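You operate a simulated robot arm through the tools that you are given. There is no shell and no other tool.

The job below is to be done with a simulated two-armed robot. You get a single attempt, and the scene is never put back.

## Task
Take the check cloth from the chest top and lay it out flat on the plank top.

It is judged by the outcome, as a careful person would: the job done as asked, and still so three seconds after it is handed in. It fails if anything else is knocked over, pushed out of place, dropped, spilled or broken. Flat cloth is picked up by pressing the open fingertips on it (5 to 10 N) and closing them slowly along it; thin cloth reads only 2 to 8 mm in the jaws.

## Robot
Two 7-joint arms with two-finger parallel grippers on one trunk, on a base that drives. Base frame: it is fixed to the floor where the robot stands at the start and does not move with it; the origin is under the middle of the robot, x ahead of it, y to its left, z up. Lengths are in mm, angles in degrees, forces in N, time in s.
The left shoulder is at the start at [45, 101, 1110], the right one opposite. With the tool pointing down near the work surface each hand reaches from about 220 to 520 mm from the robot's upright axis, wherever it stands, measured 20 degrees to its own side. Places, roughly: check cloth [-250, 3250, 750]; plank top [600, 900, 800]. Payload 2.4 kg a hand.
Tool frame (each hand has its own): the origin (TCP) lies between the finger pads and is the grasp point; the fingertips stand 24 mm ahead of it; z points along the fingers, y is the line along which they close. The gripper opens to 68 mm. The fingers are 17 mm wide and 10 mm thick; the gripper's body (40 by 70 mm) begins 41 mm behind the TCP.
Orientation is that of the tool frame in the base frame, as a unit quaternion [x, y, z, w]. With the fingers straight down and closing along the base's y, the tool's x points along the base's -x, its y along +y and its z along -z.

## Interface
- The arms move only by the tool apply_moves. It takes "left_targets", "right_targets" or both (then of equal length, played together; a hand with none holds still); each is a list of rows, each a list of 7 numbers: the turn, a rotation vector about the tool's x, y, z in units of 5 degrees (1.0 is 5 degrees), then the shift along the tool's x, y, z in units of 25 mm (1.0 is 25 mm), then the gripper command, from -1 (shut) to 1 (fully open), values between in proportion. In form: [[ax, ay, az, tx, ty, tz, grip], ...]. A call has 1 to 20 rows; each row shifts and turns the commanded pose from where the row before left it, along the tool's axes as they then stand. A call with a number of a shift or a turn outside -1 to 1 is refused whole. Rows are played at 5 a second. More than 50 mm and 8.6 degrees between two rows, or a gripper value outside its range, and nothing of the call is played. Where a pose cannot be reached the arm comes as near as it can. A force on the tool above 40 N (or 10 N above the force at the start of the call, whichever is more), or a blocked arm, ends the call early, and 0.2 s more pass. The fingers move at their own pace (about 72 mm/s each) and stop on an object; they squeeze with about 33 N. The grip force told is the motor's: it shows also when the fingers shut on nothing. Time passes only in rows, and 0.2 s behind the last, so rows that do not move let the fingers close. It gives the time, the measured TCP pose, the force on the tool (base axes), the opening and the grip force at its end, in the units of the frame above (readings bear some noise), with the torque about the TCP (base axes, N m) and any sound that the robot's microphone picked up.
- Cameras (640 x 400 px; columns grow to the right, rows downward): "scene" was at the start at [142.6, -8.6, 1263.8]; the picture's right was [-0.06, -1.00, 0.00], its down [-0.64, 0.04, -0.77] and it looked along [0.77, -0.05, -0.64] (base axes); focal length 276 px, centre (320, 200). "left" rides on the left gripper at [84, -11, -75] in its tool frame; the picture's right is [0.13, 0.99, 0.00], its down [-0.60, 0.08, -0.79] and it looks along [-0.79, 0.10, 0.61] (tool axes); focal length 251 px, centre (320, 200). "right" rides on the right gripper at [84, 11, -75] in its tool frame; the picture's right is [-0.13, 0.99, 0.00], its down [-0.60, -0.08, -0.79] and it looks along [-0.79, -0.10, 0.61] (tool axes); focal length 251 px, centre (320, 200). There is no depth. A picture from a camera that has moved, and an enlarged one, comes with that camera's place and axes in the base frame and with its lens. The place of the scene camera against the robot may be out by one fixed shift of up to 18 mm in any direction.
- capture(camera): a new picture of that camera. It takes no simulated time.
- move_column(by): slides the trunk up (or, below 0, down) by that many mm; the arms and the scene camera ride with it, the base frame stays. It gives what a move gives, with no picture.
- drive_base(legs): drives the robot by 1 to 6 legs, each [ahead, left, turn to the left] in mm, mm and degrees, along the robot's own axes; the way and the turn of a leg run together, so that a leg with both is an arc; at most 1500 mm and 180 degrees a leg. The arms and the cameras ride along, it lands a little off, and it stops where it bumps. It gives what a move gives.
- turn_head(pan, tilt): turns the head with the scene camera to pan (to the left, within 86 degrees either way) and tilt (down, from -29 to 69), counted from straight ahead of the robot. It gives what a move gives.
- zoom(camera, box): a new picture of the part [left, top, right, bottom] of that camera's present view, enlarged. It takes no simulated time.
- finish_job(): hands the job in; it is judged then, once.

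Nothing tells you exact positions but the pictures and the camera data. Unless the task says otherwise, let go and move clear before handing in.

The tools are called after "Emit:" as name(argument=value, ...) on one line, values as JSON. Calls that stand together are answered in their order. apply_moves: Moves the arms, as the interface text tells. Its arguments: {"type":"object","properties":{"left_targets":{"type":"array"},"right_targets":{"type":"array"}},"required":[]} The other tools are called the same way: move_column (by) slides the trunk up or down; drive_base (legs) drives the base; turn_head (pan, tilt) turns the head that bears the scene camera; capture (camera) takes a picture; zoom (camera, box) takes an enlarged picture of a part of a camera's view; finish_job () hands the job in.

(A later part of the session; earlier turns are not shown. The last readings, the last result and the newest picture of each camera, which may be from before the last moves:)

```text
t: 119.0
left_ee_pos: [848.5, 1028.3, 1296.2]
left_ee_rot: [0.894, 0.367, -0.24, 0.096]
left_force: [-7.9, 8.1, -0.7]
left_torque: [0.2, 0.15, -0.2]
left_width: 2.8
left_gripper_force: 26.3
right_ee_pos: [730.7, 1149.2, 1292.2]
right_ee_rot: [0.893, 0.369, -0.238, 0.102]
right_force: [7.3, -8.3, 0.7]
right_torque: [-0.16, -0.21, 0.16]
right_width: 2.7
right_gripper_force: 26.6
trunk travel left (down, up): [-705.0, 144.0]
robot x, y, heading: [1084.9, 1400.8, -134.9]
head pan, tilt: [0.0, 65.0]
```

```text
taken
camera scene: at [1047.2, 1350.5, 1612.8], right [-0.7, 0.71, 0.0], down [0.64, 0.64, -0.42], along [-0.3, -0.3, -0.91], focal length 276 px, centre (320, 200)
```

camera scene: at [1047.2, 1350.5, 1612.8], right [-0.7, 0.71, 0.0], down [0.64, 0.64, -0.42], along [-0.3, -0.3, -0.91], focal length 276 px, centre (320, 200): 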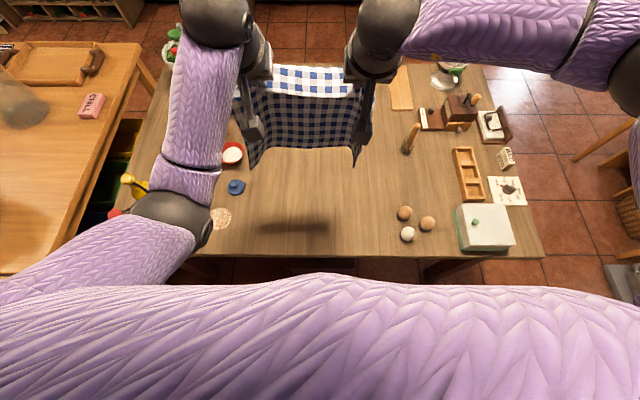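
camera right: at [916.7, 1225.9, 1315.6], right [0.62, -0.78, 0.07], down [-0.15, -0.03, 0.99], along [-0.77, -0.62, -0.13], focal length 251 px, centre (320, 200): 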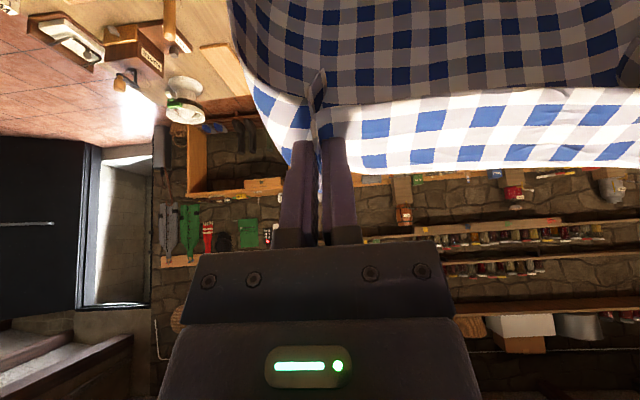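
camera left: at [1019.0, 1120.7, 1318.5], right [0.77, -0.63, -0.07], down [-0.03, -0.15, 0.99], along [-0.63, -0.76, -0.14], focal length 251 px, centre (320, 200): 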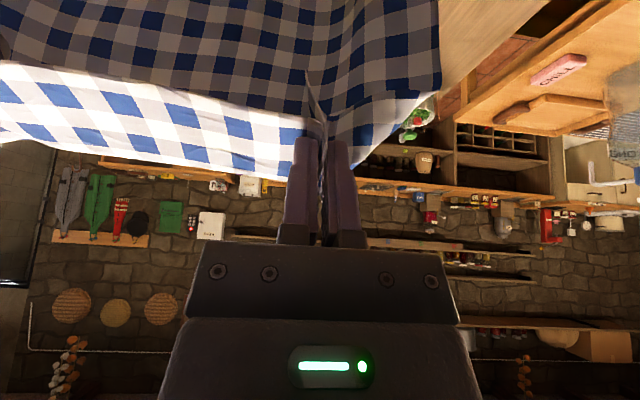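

The free spot is now centred: coaster/disc ~273 mm left, eggs ~251 mm right, table edge 262 mm ahead. I tilt the fingers to 45°, raise the hands 80 mm relative to the trunk and extend forward to ~590 mm.

Emit:
apply_moves(left_targets=[[0, -0.6, 0, 0, -0.06, 0, -1], [0, -0.6, 0, 0, 0, 0, -1], [0, -0.6, 0, 0, 0, 0, -1], [0, -0.6, 0, 0, 0, 0, -1], [0, -0.6, 0, 0, 0, 0, -1], [0, 0, 0, -0.566, 0, -0.566, -1], [0, 0, 0, -0.566, 0, -0.566, -1], [0, 0, 0, -0.566, 0, -0.566, -1], [0, 0, 0, -0.566, 0, -0.566, -1], [0, 0, 0, -0.566, 0, 0.566, -1], [0, 0, 0, -0.566, 0, 0.566, -1], [0, 0, 0, -0.566, 0, 0.566, -1], [0, 0, 0, -0.566, 0, 0.566, -1], [0, 0, 0, -0.566, 0, 0.566, -1], [0, 0, 0, -0.566, 0, 0.566, -1], [0, 0, 0, 0, 0, 0, -1]], right_targets=[[0, -0.6, 0, 0, 0.06, 0, -1], [0, -0.6, 0, 0, 0, 0, -1], [0, -0.6, 0, 0, 0, 0, -1], [0, -0.6, 0, 0, 0, 0, -1], [0, -0.6, 0, 0, 0, 0, -1], [0, 0, 0, -0.566, 0, -0.566, -1], [0, 0, 0, -0.566, 0, -0.566, -1], [0, 0, 0, -0.566, 0, -0.566, -1], [0, 0, 0, -0.566, 0, -0.566, -1], [0, 0, 0, -0.566, 0, 0.566, -1], [0, 0, 0, -0.566, 0, 0.566, -1], [0, 0, 0, -0.566, 0, 0.566, -1], [0, 0, 0, -0.566, 0, 0.566, -1], [0, 0, 0, -0.566, 0, 0.566, -1], [0, 0, 0, -0.566, 0, 0.566, -1], [0, 0, 0, 0, 0, 0, -1]])

Emit:
capture(camera="scene")

```text
t: 122.4
left_ee_pos: [761.2, 944.2, 1374.7]
left_ee_rot: [0.855, 0.351, -0.354, 0.143]
left_force: [-5.2, 4.5, 0.0]
left_torque: [0.05, 0.05, -0.16]
left_width: 2.7
left_gripper_force: 26.8
right_ee_pos: [648.9, 1065.0, 1374.6]
right_ee_rot: [0.854, 0.353, -0.353, 0.149]
right_force: [4.3, -4.4, -0.8]
right_torque: [-0.02, -0.04, 0.11]
right_width: 2.5
right_gripper_force: 26.5
trunk travel left (down, up): [-705.0, 144.0]
robot x, y, heading: [1089.3, 1400.2, -135.6]
head pan, tilt: [0.0, 65.0]
```

```text
taken
camera scene: at [1048.5, 1351.0, 1612.9], right [-0.7, 0.71, 0.0], down [0.64, 0.64, -0.42], along [-0.3, -0.3, -0.91], focal length 276 px, centre (320, 200)
```

scene: 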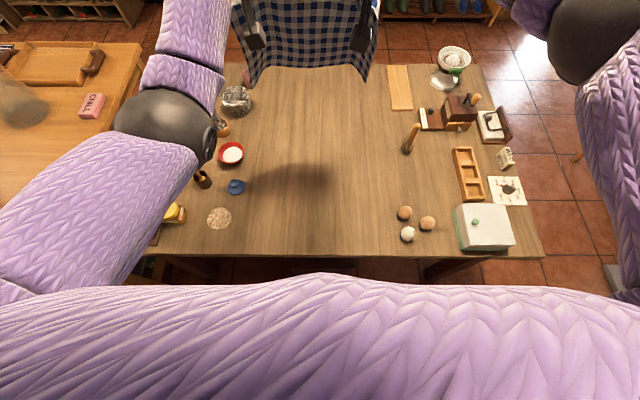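

The whole free middle of the table is in view, clear for the cloth. I go the last 40 mm forward.

Emit:
apply_moves(left_targets=[[0, 0, 0, -0.5, 0, 0.5, -1], [0, 0, 0, -0.5, 0, 0.5, -1], [0, 0, 0, 0, 0, 0, -1]], right_targets=[[0, 0, 0, -0.56, 0, 0.56, -1], [0, 0, 0, -0.56, 0, 0.56, -1], [0, 0, 0, 0, 0, 0, -1]])

Emit:
move_column(by=-230)

Emit:
turn_head(pan=0, tilt=50)

Emit:
capture(camera="scene")

Emit:
capture(camera="left")

Emit:
capture(camera="right")

```text
t: 123.2
left_ee_pos: [735.2, 920.8, 1375.8]
left_ee_rot: [0.855, 0.351, -0.354, 0.143]
left_force: [-1.6, 0.9, 0.1]
left_torque: [0.01, -0.01, -0.03]
left_width: 2.8
left_gripper_force: 26.4
right_ee_pos: [620.4, 1035.0, 1374.3]
right_ee_rot: [0.853, 0.353, -0.354, 0.149]
right_force: [1.2, 0.0, 0.5]
right_torque: [0.03, -0.01, 0.0]
right_width: 2.5
right_gripper_force: 26.6
trunk travel left (down, up): [-705.0, 144.0]
robot x, y, heading: [1086.6, 1405.0, -135.2]
head pan, tilt: [0.0, 65.0]
```

```text
t: 125.6
left_ee_pos: [737.4, 921.1, 1146.3]
left_ee_rot: [0.854, 0.351, -0.355, 0.143]
left_force: [-3.0, 2.0, -0.5]
left_torque: [0.02, 0.01, -0.08]
left_width: 2.5
left_gripper_force: 26.7
right_ee_pos: [620.8, 1036.5, 1142.5]
right_ee_rot: [0.854, 0.351, -0.353, 0.148]
right_force: [2.5, -2.2, 0.1]
right_torque: [0.01, -0.02, 0.04]
right_width: 2.6
right_gripper_force: 26.5
trunk travel left (down, up): [-475.0, 374.0]
robot x, y, heading: [1087.3, 1400.6, -135.2]
head pan, tilt: [0.0, 65.0]
```

```text
t: 126.3
left_ee_pos: [737.3, 920.7, 1145.4]
left_ee_rot: [0.855, 0.351, -0.354, 0.143]
left_force: [-3.0, 1.9, 0.0]
left_torque: [0.04, 0.01, -0.12]
left_width: 2.7
left_gripper_force: 26.1
right_ee_pos: [620.7, 1035.9, 1142.2]
right_ee_rot: [0.854, 0.351, -0.353, 0.148]
right_force: [1.6, -2.2, 0.6]
right_torque: [0.02, -0.03, 0.05]
right_width: 2.4
right_gripper_force: 27.0
trunk travel left (down, up): [-475.0, 374.0]
robot x, y, heading: [1084.0, 1401.9, -135.2]
head pan, tilt: [0.0, 50.0]
```

```text
taken
camera scene: at [1028.5, 1331.0, 1400.5], right [-0.7, 0.71, 0.0], down [0.54, 0.54, -0.64], along [-0.46, -0.45, -0.77], focal length 276 px, centre (320, 200)
```

scene: 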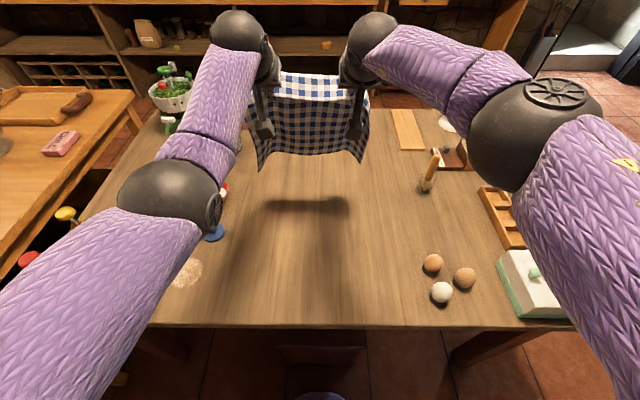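

```text
taken
camera left: at [810.6, 1006.7, 1138.7], right [0.76, -0.64, -0.1], down [0.15, 0.03, 0.99], along [-0.63, -0.77, 0.12], focal length 251 px, centre (320, 200)
```

left: 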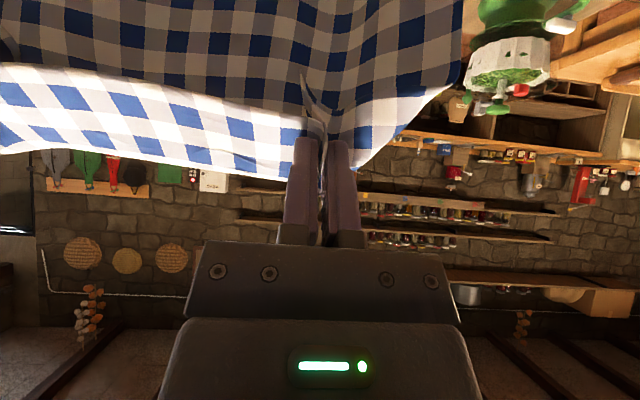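

```text
taken
camera right: at [707.4, 1106.3, 1136.1], right [0.64, -0.77, 0.1], down [0.04, 0.15, 0.99], along [-0.77, -0.62, 0.13], focal length 251 px, centre (320, 200)
```

right: 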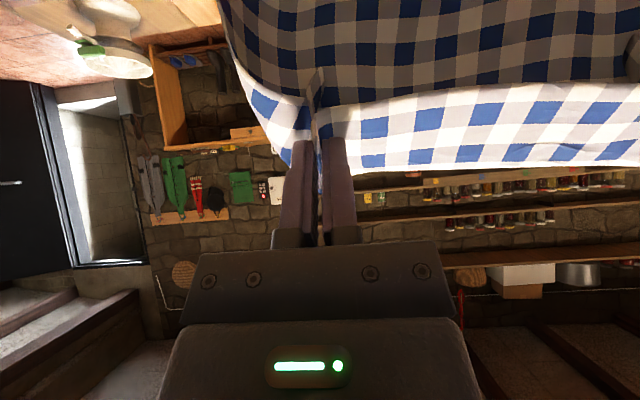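

The hands are ~590 mm ahead; the cloth hangs over the clear part of the table with its lower edge roughly 100+ mm above it. I lower the trunk in steps, watching for touch-down.

Emit:
move_column(by=-70)

Emit:
capture(camera="scene")

Emit:
move_column(by=-35)

Emit:
capture(camera="scene")

```text
t: 127.4
left_ee_pos: [737.3, 922.0, 1075.7]
left_ee_rot: [0.855, 0.351, -0.354, 0.143]
left_force: [-2.0, 3.5, 0.5]
left_torque: [0.02, 0.02, -0.1]
left_width: 2.5
left_gripper_force: 26.8
right_ee_pos: [620.1, 1036.0, 1072.6]
right_ee_rot: [0.854, 0.352, -0.353, 0.149]
right_force: [1.9, -1.3, -0.3]
right_torque: [0.0, -0.03, 0.07]
right_width: 2.6
right_gripper_force: 27.1
trunk travel left (down, up): [-405.0, 444.0]
robot x, y, heading: [1083.5, 1409.3, -135.3]
head pan, tilt: [0.0, 50.0]
```

```text
taken
camera scene: at [1022.8, 1325.4, 1330.3], right [-0.7, 0.71, 0.0], down [0.54, 0.54, -0.64], along [-0.46, -0.45, -0.77], focal length 276 px, centre (320, 200)
```

scene: 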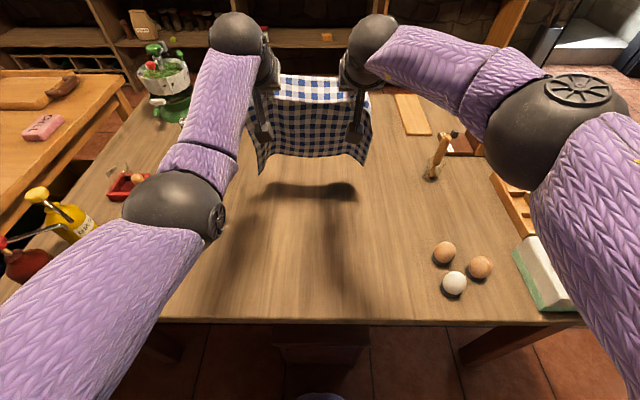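

```text
t: 128.2
left_ee_pos: [737.8, 919.3, 1041.2]
left_ee_rot: [0.854, 0.351, -0.355, 0.144]
left_force: [-1.5, 2.2, -0.5]
left_torque: [0.02, -0.01, -0.09]
left_width: 2.4
left_gripper_force: 26.6
right_ee_pos: [621.6, 1036.8, 1038.3]
right_ee_rot: [0.855, 0.352, -0.352, 0.148]
right_force: [2.0, -2.1, -0.5]
right_torque: [0.0, 0.0, 0.03]
right_width: 2.6
right_gripper_force: 26.7
trunk travel left (down, up): [-370.0, 479.0]
robot x, y, heading: [1092.4, 1406.1, -135.5]
head pan, tilt: [0.0, 50.0]
```

```text
taken
camera scene: at [1019.2, 1321.7, 1295.0], right [-0.7, 0.71, 0.0], down [0.54, 0.54, -0.64], along [-0.46, -0.45, -0.77], focal length 276 px, centre (320, 200)
```

scene: 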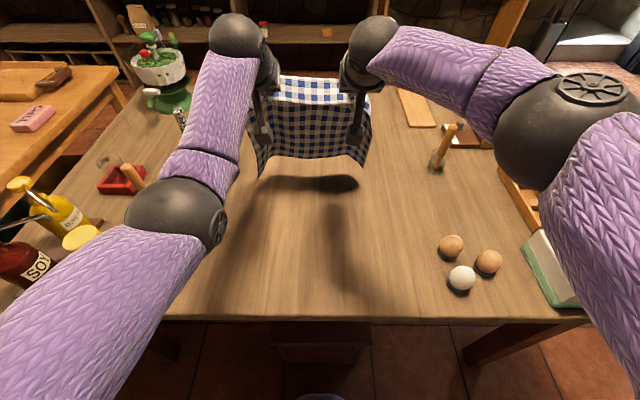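

Emit:
move_column(by=-25)

Emit:
zoom(camera="scene", box=[200, 60, 440, 210])

Emit:
capture(camera="left")

```text
t: 128.9
left_ee_pos: [736.9, 919.8, 1016.7]
left_ee_rot: [0.854, 0.351, -0.355, 0.143]
left_force: [-3.2, 1.9, -0.3]
left_torque: [-0.01, 0.03, -0.1]
left_width: 2.3
left_gripper_force: 26.7
right_ee_pos: [620.0, 1035.8, 1013.2]
right_ee_rot: [0.854, 0.351, -0.354, 0.148]
right_force: [2.0, -2.4, 0.0]
right_torque: [-0.02, -0.03, 0.02]
right_width: 2.3
right_gripper_force: 27.1
trunk travel left (down, up): [-345.0, 504.0]
robot x, y, heading: [1086.1, 1405.4, -135.4]
head pan, tilt: [0.0, 50.0]
```

```text
2.67 times, centred on (320, 135) of scene
camera zoom: at [1016.2, 1318.8, 1269.7], right [-0.7, 0.71, 0.0], down [0.54, 0.54, -0.64], along [-0.46, -0.45, -0.77], focal length 737 px, centre (320, 373)
```

zoom: 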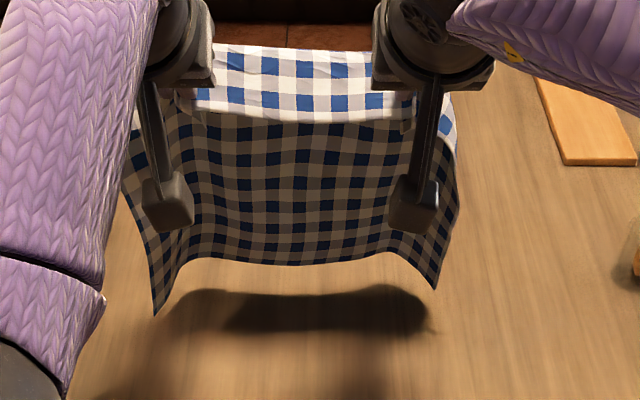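

```text
taken
camera left: at [810.8, 1006.9, 1008.8], right [0.76, -0.64, -0.1], down [0.15, 0.03, 0.99], along [-0.63, -0.77, 0.12], focal length 251 px, centre (320, 200)
```

left: 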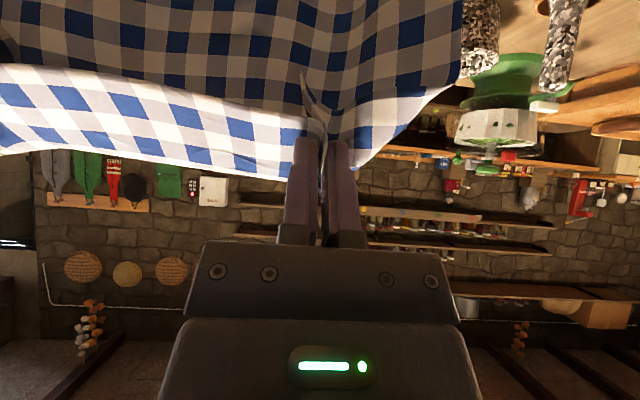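

The cloth's lower corners are about 20 mm above the table now, hanging under the hands. I lower 15 mm more to touch down and check.

Emit:
move_column(by=-15)

Emit:
zoom(camera="scene", box=[180, 60, 460, 235])

```text
t: 129.6
left_ee_pos: [736.5, 921.1, 1001.2]
left_ee_rot: [0.854, 0.351, -0.355, 0.144]
left_force: [-2.0, 2.0, -0.2]
left_torque: [0.05, 0.04, -0.08]
left_width: 2.6
left_gripper_force: 27.0
right_ee_pos: [621.4, 1035.9, 998.2]
right_ee_rot: [0.855, 0.351, -0.353, 0.148]
right_force: [2.2, -2.3, 0.1]
right_torque: [-0.07, -0.04, 0.06]
right_width: 2.5
right_gripper_force: 26.8
trunk travel left (down, up): [-330.0, 520.0]
robot x, y, heading: [1082.5, 1404.5, -135.4]
head pan, tilt: [0.0, 50.0]
```

```text
2.29 times, centred on (320, 148) of scene
camera zoom: at [1014.3, 1316.9, 1254.6], right [-0.7, 0.71, 0.0], down [0.54, 0.54, -0.64], along [-0.46, -0.45, -0.77], focal length 632 px, centre (320, 320)
```

zoom: 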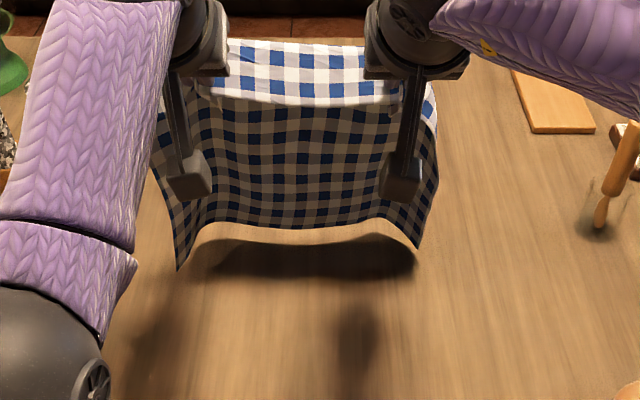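

Emit:
move_column(by=-18)

Emit:
zoom(camera="scene", box=[180, 60, 460, 235])

```text
t: 130.2
left_ee_pos: [738.0, 920.4, 982.6]
left_ee_rot: [0.855, 0.351, -0.355, 0.144]
left_force: [-2.4, 2.2, 0.3]
left_torque: [0.05, -0.02, -0.1]
left_width: 2.6
left_gripper_force: 26.8
right_ee_pos: [621.2, 1036.4, 980.6]
right_ee_rot: [0.855, 0.351, -0.353, 0.148]
right_force: [1.6, -1.7, 0.0]
right_torque: [-0.05, -0.02, 0.05]
right_width: 2.6
right_gripper_force: 26.6
trunk travel left (down, up): [-312.0, 538.0]
robot x, y, heading: [1086.9, 1402.5, -134.9]
head pan, tilt: [0.0, 50.0]
```

```text
2.29 times, centred on (320, 148) of scene
camera zoom: at [1011.9, 1314.5, 1236.4], right [-0.7, 0.71, 0.0], down [0.54, 0.54, -0.64], along [-0.46, -0.45, -0.77], focal length 632 px, centre (320, 320)
```

zoom: 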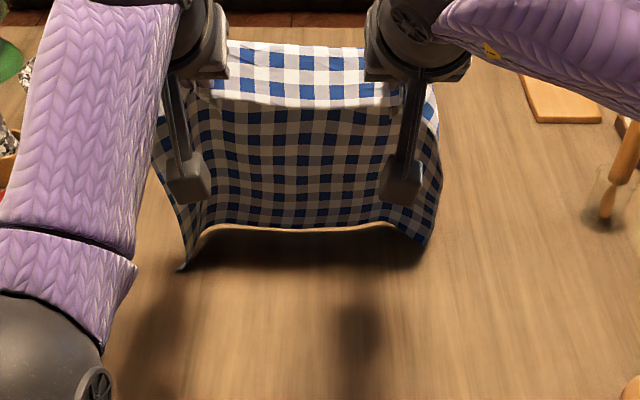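

The lower corners have touched the table at about 590–630 mm ahead. Now I start laying: hands move back and down together while the tilt is unwound, eight rows first.

Emit:
apply_moves(left_targets=[[0, 0.45, 0, 0.6, 0, -0.02, -1], [0, 0.45, 0, 0.6, 0, 0.005, -1], [0, 0.45, 0, 0.6, 0, 0.028, -1], [0, 0.45, 0, 0.598, 0, 0.052, -1], [0, 0.45, 0, 0.596, 0, 0.075, -1], [0, 0.45, 0, 0.592, 0, 0.098, -1], [0, 0.45, 0, 0.588, 0, 0.121, -1], [0, 0.45, 0, 0.583, 0, 0.145, -1]], right_targets=[[0, 0.45, 0, 0.6, 0, -0.02, -1], [0, 0.45, 0, 0.6, 0, 0.005, -1], [0, 0.45, 0, 0.6, 0, 0.028, -1], [0, 0.45, 0, 0.598, 0, 0.052, -1], [0, 0.45, 0, 0.596, 0, 0.075, -1], [0, 0.45, 0, 0.592, 0, 0.098, -1], [0, 0.45, 0, 0.588, 0, 0.121, -1], [0, 0.45, 0, 0.583, 0, 0.145, -1]])

Emit:
capture(camera="scene")

Emit:
capture(camera="left")

Emit:
capture(camera="right")

```text
t: 132.0
left_ee_pos: [799.3, 984.4, 898.8]
left_ee_rot: [0.9, 0.369, -0.216, 0.086]
left_force: [-0.9, 0.4, -1.4]
left_torque: [0.02, 0.04, -0.07]
left_width: 2.4
left_gripper_force: 27.1
right_ee_pos: [682.3, 1097.9, 896.8]
right_ee_rot: [0.899, 0.37, -0.215, 0.092]
right_force: [2.4, -2.0, 0.0]
right_torque: [0.02, -0.02, 0.02]
right_width: 2.4
right_gripper_force: 26.4
trunk travel left (down, up): [-312.0, 538.0]
robot x, y, heading: [1086.1, 1407.9, -135.2]
head pan, tilt: [0.0, 50.0]
```

```text
taken
camera scene: at [1011.8, 1314.4, 1236.4], right [-0.7, 0.71, 0.0], down [0.54, 0.54, -0.64], along [-0.46, -0.45, -0.77], focal length 276 px, centre (320, 200)
```

scene: 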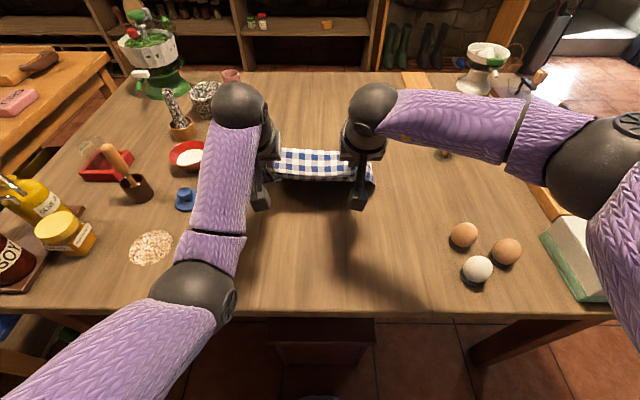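

```text
taken
camera left: at [870.4, 1067.3, 927.4], right [0.78, -0.62, -0.06], down [-0.07, -0.18, 0.98], along [-0.62, -0.76, -0.19], focal length 251 px, centre (320, 200)
```

left: 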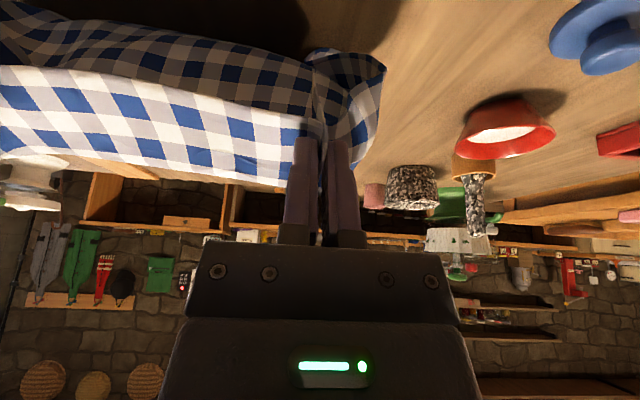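

```text
taken
camera right: at [767.3, 1166.2, 925.9], right [0.62, -0.78, 0.06], down [-0.19, -0.07, 0.98], along [-0.76, -0.62, -0.19], focal length 251 px, centre (320, 200)
```

right: 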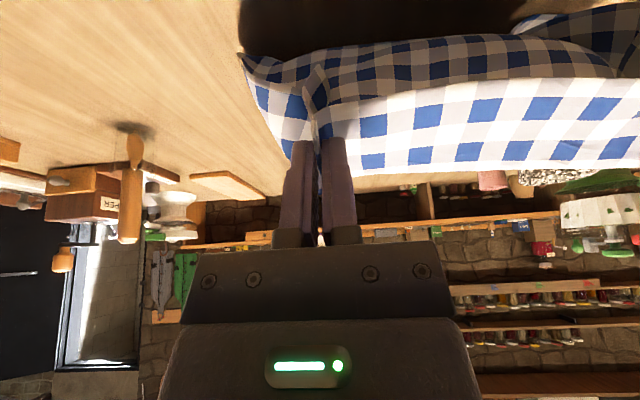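

The hands are at ~500 mm ahead, 148 mm up; the laid portion should be behind the hanging part, and nothing else is touched. I continue laying with six more rows.

Emit:
apply_moves(left_targets=[[0, 0.45, 0, 0.577, 0, 0.167, -1], [0, 0.45, 0, 0.57, 0, 0.19, -1], [0, 0.45, 0, 0.562, 0, 0.212, -1], [0, 0.45, 0, 0.553, 0, 0.234, -1], [0, 0.45, 0, 0.544, 0, 0.255, -1]], right_targets=[[0, 0.45, 0, 0.577, 0, 0.167, -1], [0, 0.45, 0, 0.57, 0, 0.19, -1], [0, 0.45, 0, 0.562, 0, 0.212, -1], [0, 0.45, 0, 0.553, 0, 0.234, -1], [0, 0.45, 0, 0.544, 0, 0.255, -1]])

Emit:
capture(camera="scene")

Emit:
capture(camera="left")

Emit:
capture(camera="right")

```text
t: 133.2
left_ee_pos: [839.1, 1021.4, 849.5]
left_ee_rot: [0.917, 0.376, -0.126, 0.05]
left_force: [-1.7, 1.7, -0.1]
left_torque: [0.0, 0.02, -0.09]
left_width: 2.4
left_gripper_force: 26.7
right_ee_pos: [723.1, 1137.9, 847.1]
right_ee_rot: [0.915, 0.379, -0.126, 0.055]
right_force: [1.9, -1.8, 0.3]
right_torque: [0.0, -0.06, 0.02]
right_width: 2.7
right_gripper_force: 26.9
trunk travel left (down, up): [-312.0, 538.0]
robot x, y, heading: [1083.6, 1404.0, -135.3]
head pan, tilt: [0.0, 50.0]
```

```text
taken
camera scene: at [1011.8, 1314.4, 1236.4], right [-0.7, 0.71, 0.0], down [0.54, 0.54, -0.64], along [-0.46, -0.45, -0.77], focal length 276 px, centre (320, 200)
```

scene: 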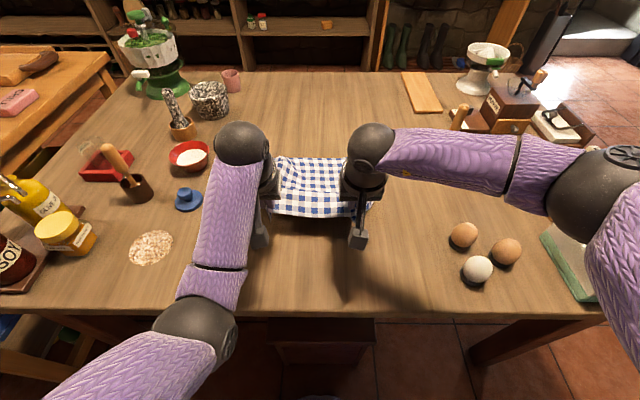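

```text
taken
camera left: at [903.5, 1099.4, 898.8], right [0.78, -0.62, -0.04], down [-0.2, -0.32, 0.93], along [-0.59, -0.72, -0.38], focal length 251 px, centre (320, 200)
```

left: 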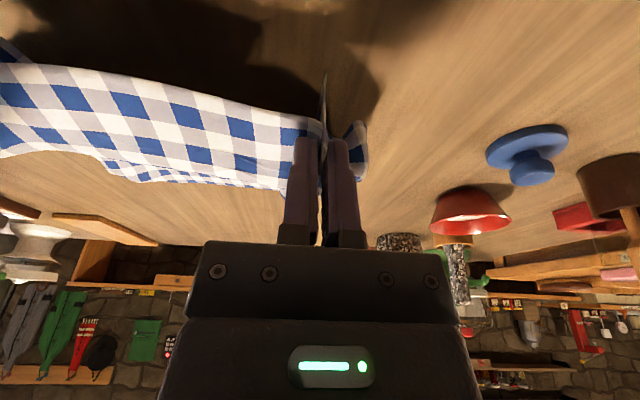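

```text
taken
camera right: at [801.8, 1200.4, 896.3], right [0.61, -0.79, 0.04], down [-0.32, -0.2, 0.93], along [-0.72, -0.58, -0.37], focal length 251 px, centre (320, 200)
```

right: 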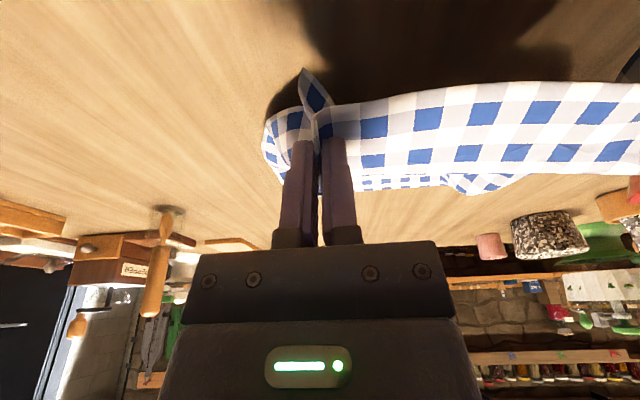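

Now the body of the cloth is visibly laid forward, far edge at ~660 mm ahead, near edge toward me, still rising to the fingertips (74 mm up). I go mostly down now with only a little pull back to keep it straight.

Emit:
apply_moves(left_targets=[[0, 0.45, 0, 0.279, 0, 0.341, -1], [0, 0.45, 0, 0.266, 0, 0.351, -1], [0, 0.45, 0, 0.251, 0, 0.362, -1], [0, 0.45, 0, 0.237, 0, 0.371, -1], [0, 0.45, 0, 0.222, 0, 0.38, -1], [0, 0.45, 0, 0.207, 0, 0.3, -1]], right_targets=[[0, 0.45, 0, 0.279, 0, 0.341, -1], [0, 0.45, 0, 0.266, 0, 0.351, -1], [0, 0.45, 0, 0.251, 0, 0.362, -1], [0, 0.45, 0, 0.237, 0, 0.371, -1], [0, 0.45, 0, 0.222, 0, 0.38, -1], [0, 0.45, 0, 0.207, 0, 0.3, -1]])

Emit:
capture(camera="scene")

Emit:
capture(camera="left")

Emit:
capture(camera="right")

```text
t: 134.6
left_ee_pos: [856.0, 1040.7, 789.5]
left_ee_rot: [0.925, 0.379, -0.019, 0.006]
left_force: [-1.5, 0.8, 0.4]
left_torque: [0.02, 0.03, -0.01]
left_width: 2.9
left_gripper_force: 26.9
right_ee_pos: [740.8, 1155.3, 788.7]
right_ee_rot: [0.924, 0.381, -0.018, 0.009]
right_force: [0.0, -0.4, 0.0]
right_torque: [-0.01, -0.01, -0.01]
right_width: 2.7
right_gripper_force: 26.9
trunk travel left (down, up): [-312.0, 538.0]
robot x, y, heading: [1088.0, 1405.1, -135.5]
head pan, tilt: [0.0, 50.0]
```

```text
taken
camera scene: at [1011.8, 1314.4, 1236.4], right [-0.7, 0.71, 0.0], down [0.54, 0.54, -0.64], along [-0.46, -0.45, -0.77], focal length 276 px, centre (320, 200)
```

scene: 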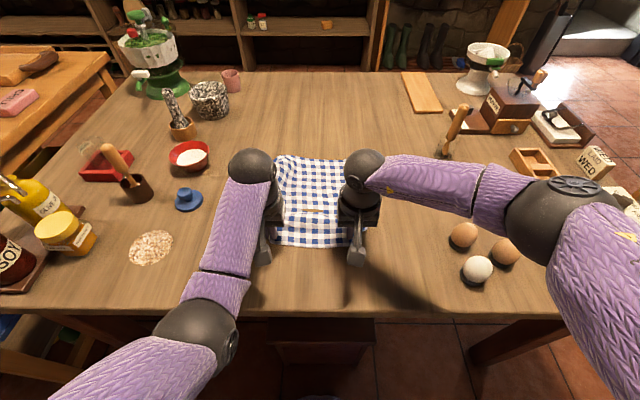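

```text
taken
camera left: at [910.9, 1108.5, 861.4], right [0.79, -0.62, -0.01], down [-0.35, -0.46, 0.81], along [-0.51, -0.64, -0.58], focal length 251 px, centre (320, 200)
```

left: 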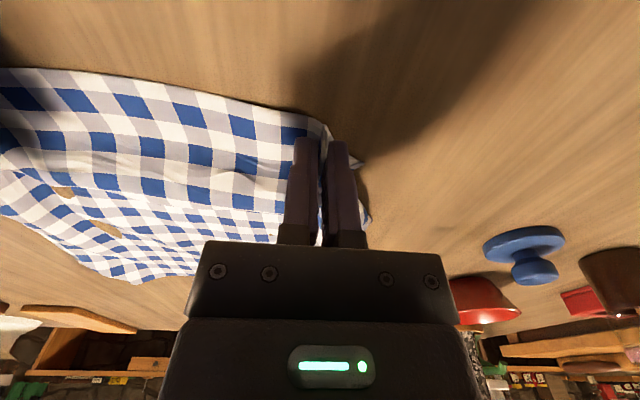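

```text
taken
camera right: at [809.6, 1207.5, 860.3], right [0.61, -0.79, 0.01], down [-0.46, -0.35, 0.82], along [-0.64, -0.5, -0.58], focal length 251 px, centre (320, 200)
```

right: 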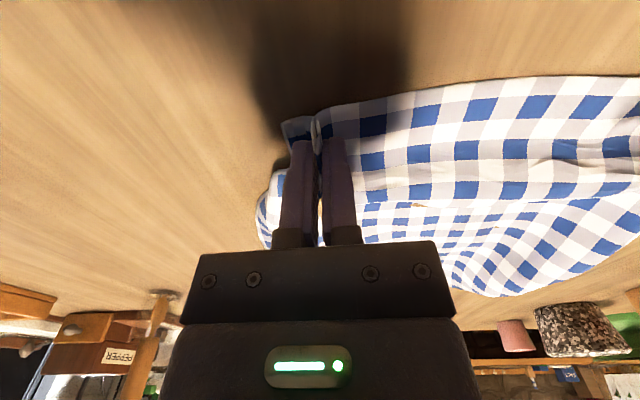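

The cloth is laid with a slight ripple across the middle. I pull both hands back ~20 mm while lowering a little to take up the slack, then look.

Emit:
apply_moves(left_targets=[[0, 0.2, 0, 0.2, 0, 0.08, -1], [0, 0.1, 0, 0.2, 0, 0.08, -1], [0, 0, 0, 0.2, 0, 0.04, -1], [0, 0, 0, 0.2, 0, 0, -1], [0, 0, 0, 0, 0, 0, -1]], right_targets=[[0, 0.2, 0, 0.2, 0, 0.08, -1], [0, 0.1, 0, 0.2, 0, 0.08, -1], [0, 0, 0, 0.2, 0, 0.04, -1], [0, 0, 0, 0.2, 0, 0, -1], [0, 0, 0, 0, 0, 0, -1]])

Emit:
capture(camera="scene")

Emit:
capture(camera="left")

Emit:
capture(camera="right")

```text
t: 135.5
left_ee_pos: [867.4, 1050.4, 786.9]
left_ee_rot: [0.925, 0.379, -0.007, 0.001]
left_force: [-0.8, -0.8, 1.6]
left_torque: [-0.03, 0.03, -0.02]
left_width: 2.5
left_gripper_force: 27.1
right_ee_pos: [751.6, 1161.9, 785.9]
right_ee_rot: [0.924, 0.382, -0.009, 0.011]
right_force: [1.7, 2.3, 19.8]
right_torque: [0.1, -0.06, -0.02]
right_width: 2.8
right_gripper_force: 26.1
trunk travel left (down, up): [-312.0, 538.0]
robot x, y, heading: [1085.1, 1404.0, -135.2]
head pan, tilt: [0.0, 50.0]
stopped in row 4 (right hand): the force on the tool passed its limit at 42 N (the readings are from after the stop); the commanded pose is now the measured one
```

```text
taken
camera scene: at [1013.0, 1315.6, 1236.6], right [-0.7, 0.71, 0.0], down [0.54, 0.54, -0.64], along [-0.46, -0.45, -0.77], focal length 276 px, centre (320, 200)
```

scene: 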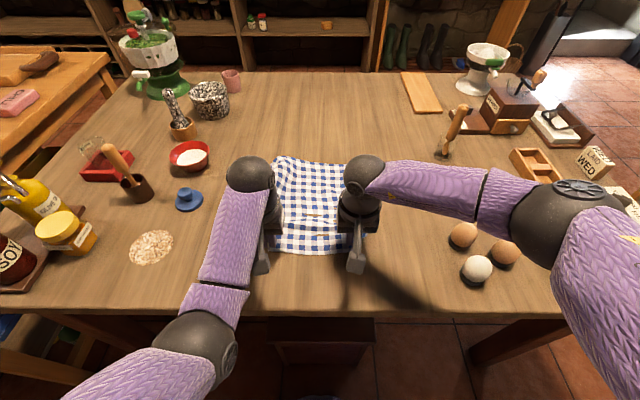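

```text
taken
camera left: at [922.0, 1117.9, 859.8], right [0.79, -0.62, -0.01], down [-0.36, -0.47, 0.8], along [-0.5, -0.63, -0.6], focal length 251 px, centre (320, 200)
```

left: 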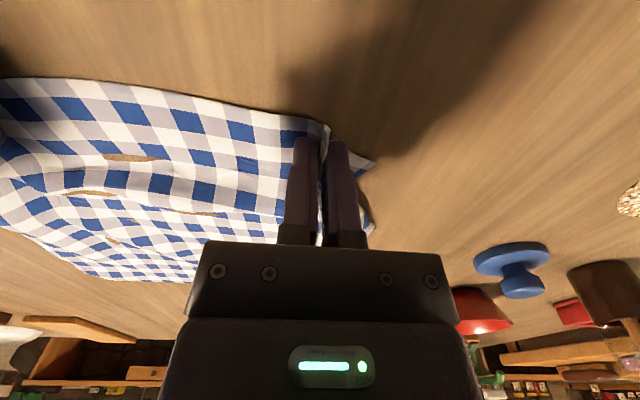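

```text
taken
camera right: at [818.7, 1214.9, 859.3], right [0.61, -0.79, 0.01], down [-0.48, -0.35, 0.81], along [-0.64, -0.5, -0.59], focal length 251 px, centre (320, 200)
```

right: 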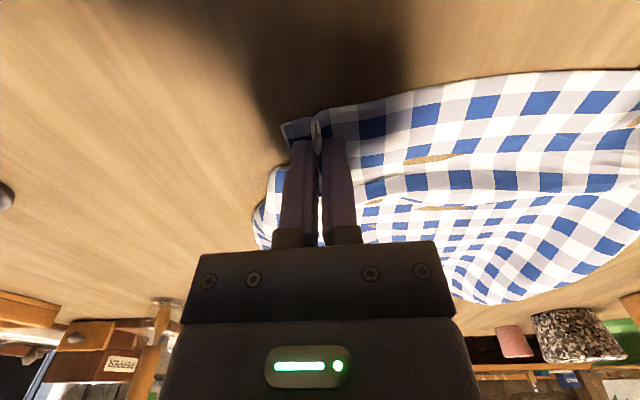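

The right fingertips touched the table at TCP z≈786 (so the top is ~762). I raise both hands 4 mm and pull back another ~35 mm, which drags the cloth straight; there is ~100 mm margin to the table edge.

Emit:
apply_moves(left_targets=[[0, 0, 0, 0, 0, -0.12, -1], [0, 0, 0, 0.3, 0, 0, -1], [0, 0, 0, 0.3, 0, 0, -1], [0, 0, 0, 0.3, 0, 0, -1], [0, 0, 0, 0.3, 0, 0, -1], [0, 0, 0, 0, 0, 0, -1]], right_targets=[[0, 0, 0, 0, 0, -0.2, -1], [0, 0, 0, 0.3, 0, 0, -1], [0, 0, 0, 0.3, 0, 0, -1], [0, 0, 0, 0.3, 0, 0, -1], [0, 0, 0, 0.45, 0, 0, -1], [0, 0, 0, 0, 0, 0, -1]])

Emit:
capture(camera="scene")

Emit:
capture(camera="left")

Emit:
capture(camera="right")

```text
t: 136.9
left_ee_pos: [888.3, 1070.9, 789.2]
left_ee_rot: [0.925, 0.38, -0.007, 0.001]
left_force: [-1.8, 1.2, 1.0]
left_torque: [0.05, 0.04, 0.0]
left_width: 2.8
left_gripper_force: 26.7
right_ee_pos: [773.6, 1186.8, 790.3]
right_ee_rot: [0.924, 0.382, -0.008, 0.007]
right_force: [0.9, -1.8, -0.2]
right_torque: [0.0, -0.02, 0.02]
right_width: 2.5
right_gripper_force: 26.9
trunk travel left (down, up): [-312.0, 538.0]
robot x, y, heading: [1083.9, 1404.4, -135.4]
head pan, tilt: [0.0, 50.0]
```

```text
taken
camera scene: at [1011.8, 1314.4, 1236.4], right [-0.7, 0.71, 0.0], down [0.54, 0.54, -0.64], along [-0.46, -0.45, -0.77], focal length 276 px, centre (320, 200)
```

scene: 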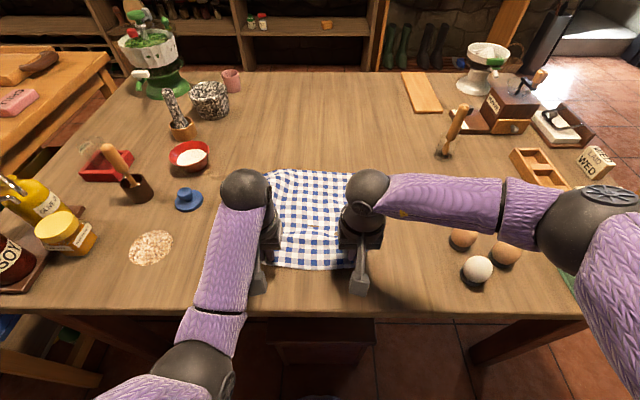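

```text
taken
camera left: at [943.4, 1138.0, 862.6], right [0.79, -0.62, -0.01], down [-0.37, -0.48, 0.8], along [-0.49, -0.63, -0.6], focal length 251 px, centre (320, 200)
```

left: 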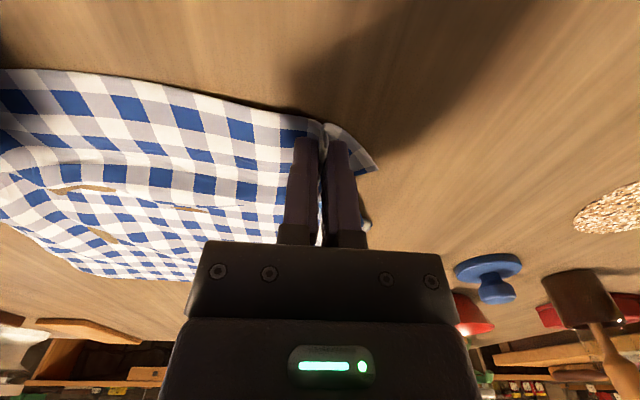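

```text
taken
camera right: at [841.4, 1238.5, 862.3], right [0.61, -0.79, 0.01], down [-0.48, -0.35, 0.8], along [-0.63, -0.49, -0.59], focal length 251 px, centre (320, 200)
```

right: 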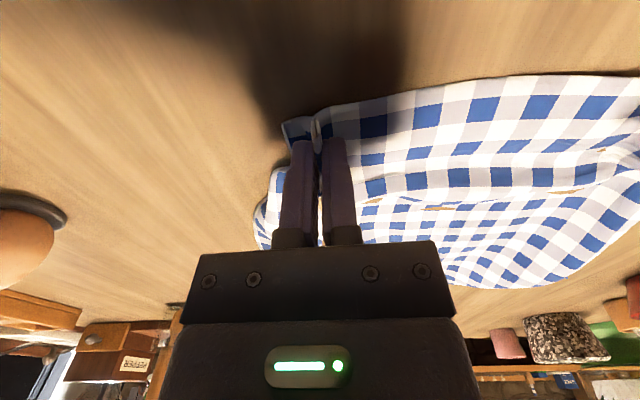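

The cloth lies nearly flat now, about 350–610 mm ahead, only the pinch folds remain. I keep the left grip as an anchor, open the right gripper slowly just above the table and lift it off to see how its fold relaxes.

Emit:
apply_moves(right_targets=[[0, 0, 0, 0, 0, 0.06, -1], [0, 0, 0, 0, 0, 0, -0.8], [0, 0, 0, 0, 0, 0, -0.6], [0, 0, 0, 0, 0, 0, -0.4], [0, 0, 0, 0, 0, 0, -0.2], [0, 0, 0, 0, 0, 0, 0], [0, 0, 0, 0, 0, 0, 0.3], [0, 0, 0, 0, 0, -0.4, 0.3], [0, 0, 0, 0, 0, -0.8, 0.3], [0, 0, 0, 0, 0, -0.8, 0.3], [0, 0, 0, 0, 0, 0, 0.3]])

Emit:
capture(camera="right")

Emit:
capture(camera="scene")

```text
t: 139.3
left_ee_pos: [889.4, 1071.2, 789.7]
left_ee_rot: [0.925, 0.379, -0.006, 0.0]
left_force: [0.4, -0.1, 0.5]
left_torque: [0.01, 0.0, -0.02]
left_width: 2.7
left_gripper_force: 26.4
right_ee_pos: [773.0, 1187.1, 838.8]
right_ee_rot: [0.924, 0.382, -0.008, 0.008]
right_force: [-0.5, 0.3, -0.4]
right_torque: [0.04, 0.01, -0.03]
right_width: 44.2
right_gripper_force: 0.1
trunk travel left (down, up): [-312.0, 538.0]
robot x, y, heading: [1083.6, 1404.4, -135.4]
head pan, tilt: [0.0, 50.0]
```

```text
taken
camera right: at [840.4, 1239.0, 912.4], right [0.61, -0.79, 0.01], down [-0.48, -0.35, 0.8], along [-0.63, -0.49, -0.59], focal length 251 px, centre (320, 200)
```

right: 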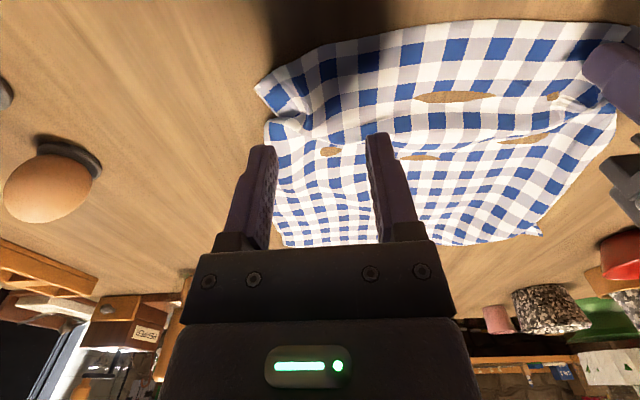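

```text
taken
camera scene: at [1011.8, 1314.4, 1236.4], right [-0.7, 0.71, 0.0], down [0.54, 0.54, -0.64], along [-0.46, -0.45, -0.77], focal length 276 px, centre (320, 200)
```

scene: 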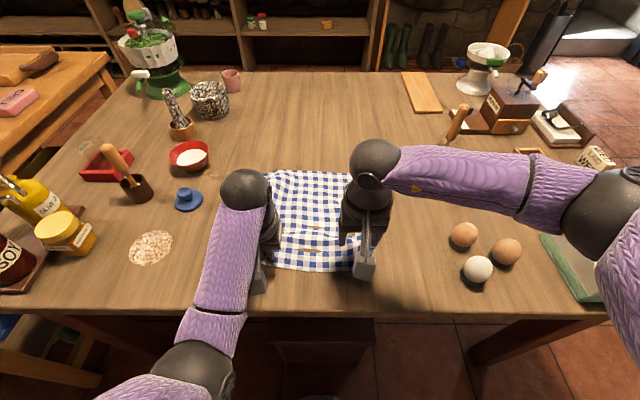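

The right side has relaxed almost flat on its own. I raise the right hand higher and release the left the same way.

Emit:
apply_moves(left_targets=[[0, 0, 0, 0, 0, 0.04, -1], [0, 0, 0, 0, 0, 0, -0.8], [0, 0, 0, 0, 0, 0, -0.6], [0, 0, 0, 0, 0, 0, -0.4], [0, 0, 0, 0, 0, 0, -0.2], [0, 0, 0, 0, 0, 0, 0], [0, 0, 0, 0, 0, 0, 0.3], [0, 0, 0, 0, 0, -0.4, 0.3], [0, 0, 0, 0, 0, -0.8, 0.3], [0, 0, 0, 0, 0, -0.8, 0.3], [0, 0, 0, 0, 0, -1, 0.3], [0, 0, 0, 0, 0, -1, 0.3], [0, 0, 0, 0, 0, -1, 0.3], [0, 0, 0, 0, 0, -1, 0.3], [0, 0, 0, 0, 0, 0, 0.3]], right_targets=[[0, 0, 0, 0, 0, -0.5, 0.3], [0, 0, 0, 0, 0, -1, 0.3], [0, 0, 0, 0, 0, -1, 0.3], [0, 0, 0, 0, 0, -1, 0.3], [0, 0, 0, 0, 0, -0.5, 0.3], [0, 0, 0, 0, 0, 0, 0.3], [0, 0, 0, 0, 0, 0, 0.3], [0, 0, 0, 0, 0, 0, 0.3], [0, 0, 0, 0, 0, 0, 0.3], [0, 0, 0, 0, 0, 0, 0.3], [0, 0, 0, 0, 0, 0, 0.3], [0, 0, 0, 0, 0, 0, 0.3], [0, 0, 0, 0, 0, 0, 0.3], [0, 0, 0, 0, 0, 0, 0.3], [0, 0, 0, 0, 0, 0, 0.3]])

Emit:
capture(camera="scene")

Emit:
capture(camera="left")

Emit:
capture(camera="right")

```text
t: 141.3
left_ee_pos: [893.1, 1063.0, 814.5]
left_ee_rot: [0.922, 0.388, -0.01, 0.016]
left_force: [-2.0, -7.9, -9.1]
left_torque: [-0.1, 0.28, -0.24]
left_width: 44.1
left_gripper_force: 0.1
left hand out of reach, approached as far as the arm can: row 10
right_ee_pos: [774.5, 1188.1, 938.5]
right_ee_rot: [0.924, 0.381, -0.009, 0.008]
right_force: [0.0, 0.8, 0.0]
right_torque: [-0.03, -0.04, -0.01]
right_width: 44.0
right_gripper_force: 0.1
trunk travel left (down, up): [-312.0, 538.0]
robot x, y, heading: [1088.3, 1403.5, -135.3]
head pan, tilt: [0.0, 50.0]
stopped in row 10 (left hand): the force on the tool passed its limit at 76 N (the readings are from after the stop); the commanded pose is now the measured one
```

```text
taken
camera scene: at [1011.9, 1313.9, 1236.4], right [-0.7, 0.71, 0.0], down [0.54, 0.54, -0.64], along [-0.46, -0.45, -0.77], focal length 276 px, centre (320, 200)
```

scene: 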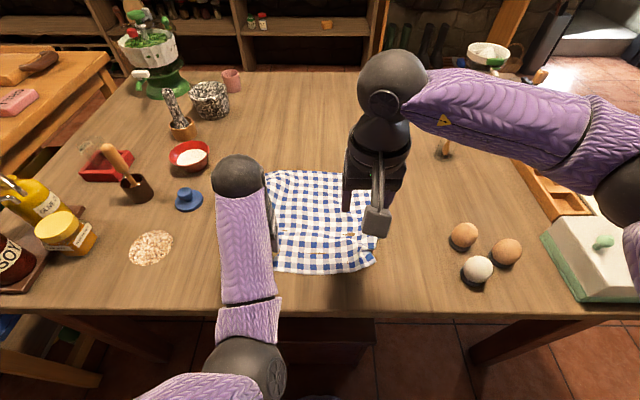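

```text
taken
camera left: at [946.0, 1132.4, 885.9], right [0.8, -0.6, 0.02], down [-0.36, -0.46, 0.81], along [-0.48, -0.66, -0.58], focal length 251 px, centre (320, 200)
```

left: 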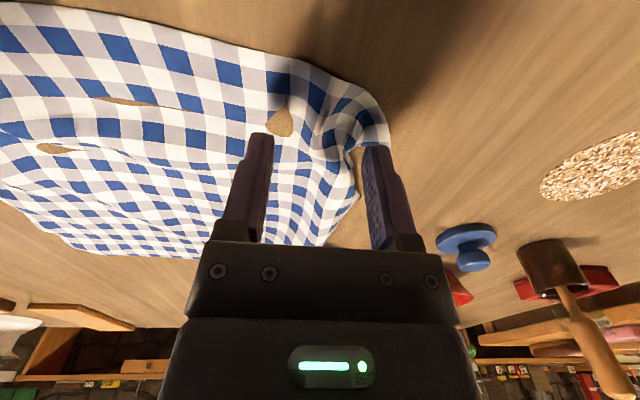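

```text
taken
camera right: at [842.0, 1239.1, 1010.9], right [0.61, -0.79, 0.01], down [-0.48, -0.35, 0.81], along [-0.64, -0.49, -0.59], focal length 251 px, centre (320, 200)
```

right: 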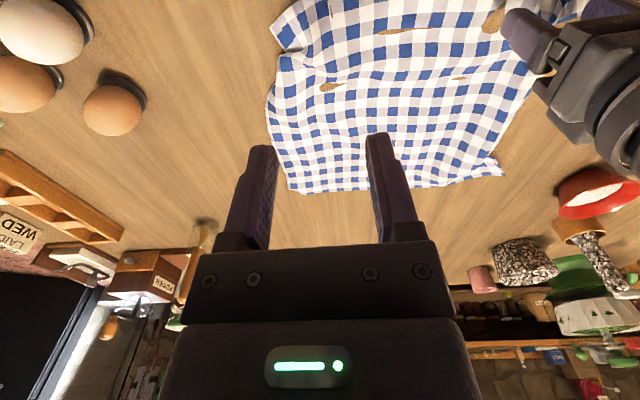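

The left has released the cloth too, but its arm jammed: the elbow came low and close to the torso as the hand lifted at short reach. The hand is free of the cloth, so I raise everything with the trunk instead.

Emit:
move_column(by=120)

Emit:
capture(camera="scene")

Emit:
capture(camera="left")

Emit:
capture(camera="right")

```text
t: 142.8
left_ee_pos: [893.5, 1064.4, 934.1]
left_ee_rot: [0.922, 0.387, -0.009, 0.014]
left_force: [-0.9, 0.2, -1.2]
left_torque: [0.01, 0.0, 0.01]
left_width: 44.2
left_gripper_force: 0.1
right_ee_pos: [775.4, 1188.1, 1058.5]
right_ee_rot: [0.924, 0.382, -0.008, 0.008]
right_force: [0.1, -0.2, 0.1]
right_torque: [-0.02, 0.03, 0.04]
right_width: 44.3
right_gripper_force: 0.1
trunk travel left (down, up): [-432.0, 418.0]
robot x, y, heading: [1089.9, 1402.8, -135.3]
head pan, tilt: [0.0, 50.0]
```

```text
taken
camera scene: at [1025.0, 1327.6, 1357.3], right [-0.7, 0.71, 0.0], down [0.54, 0.54, -0.64], along [-0.46, -0.45, -0.77], focal length 276 px, centre (320, 200)
```

scene: 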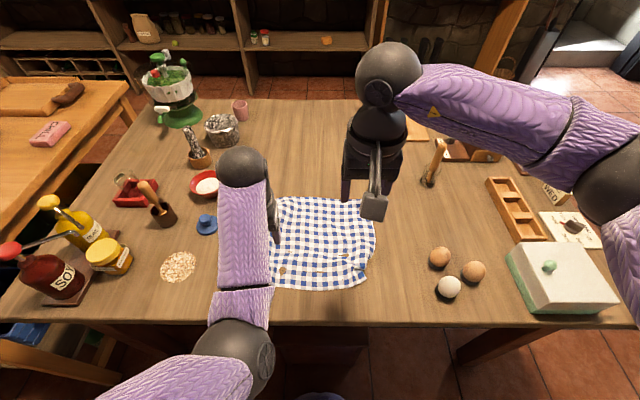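

```text
taken
camera left: at [945.5, 1134.0, 1005.6], right [0.8, -0.6, 0.01], down [-0.36, -0.46, 0.81], along [-0.48, -0.65, -0.59], focal length 251 px, centre (320, 200)
```

left: 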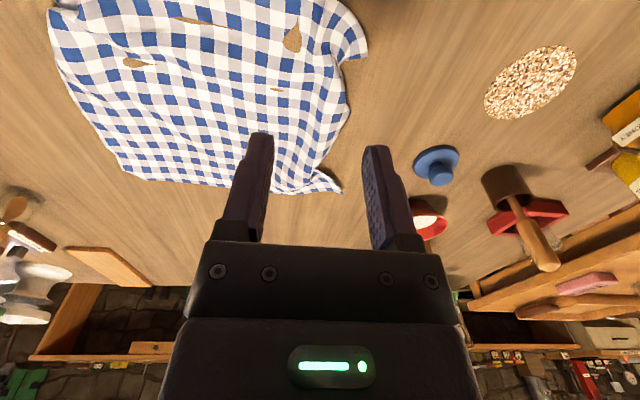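

```text
taken
camera right: at [841.8, 1239.4, 1130.7], right [0.61, -0.79, 0.01], down [-0.48, -0.35, 0.8], along [-0.63, -0.49, -0.59], focal length 251 px, centre (320, 200)
```

right: 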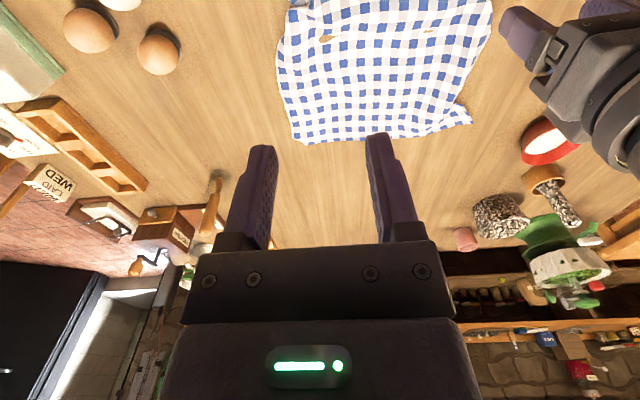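

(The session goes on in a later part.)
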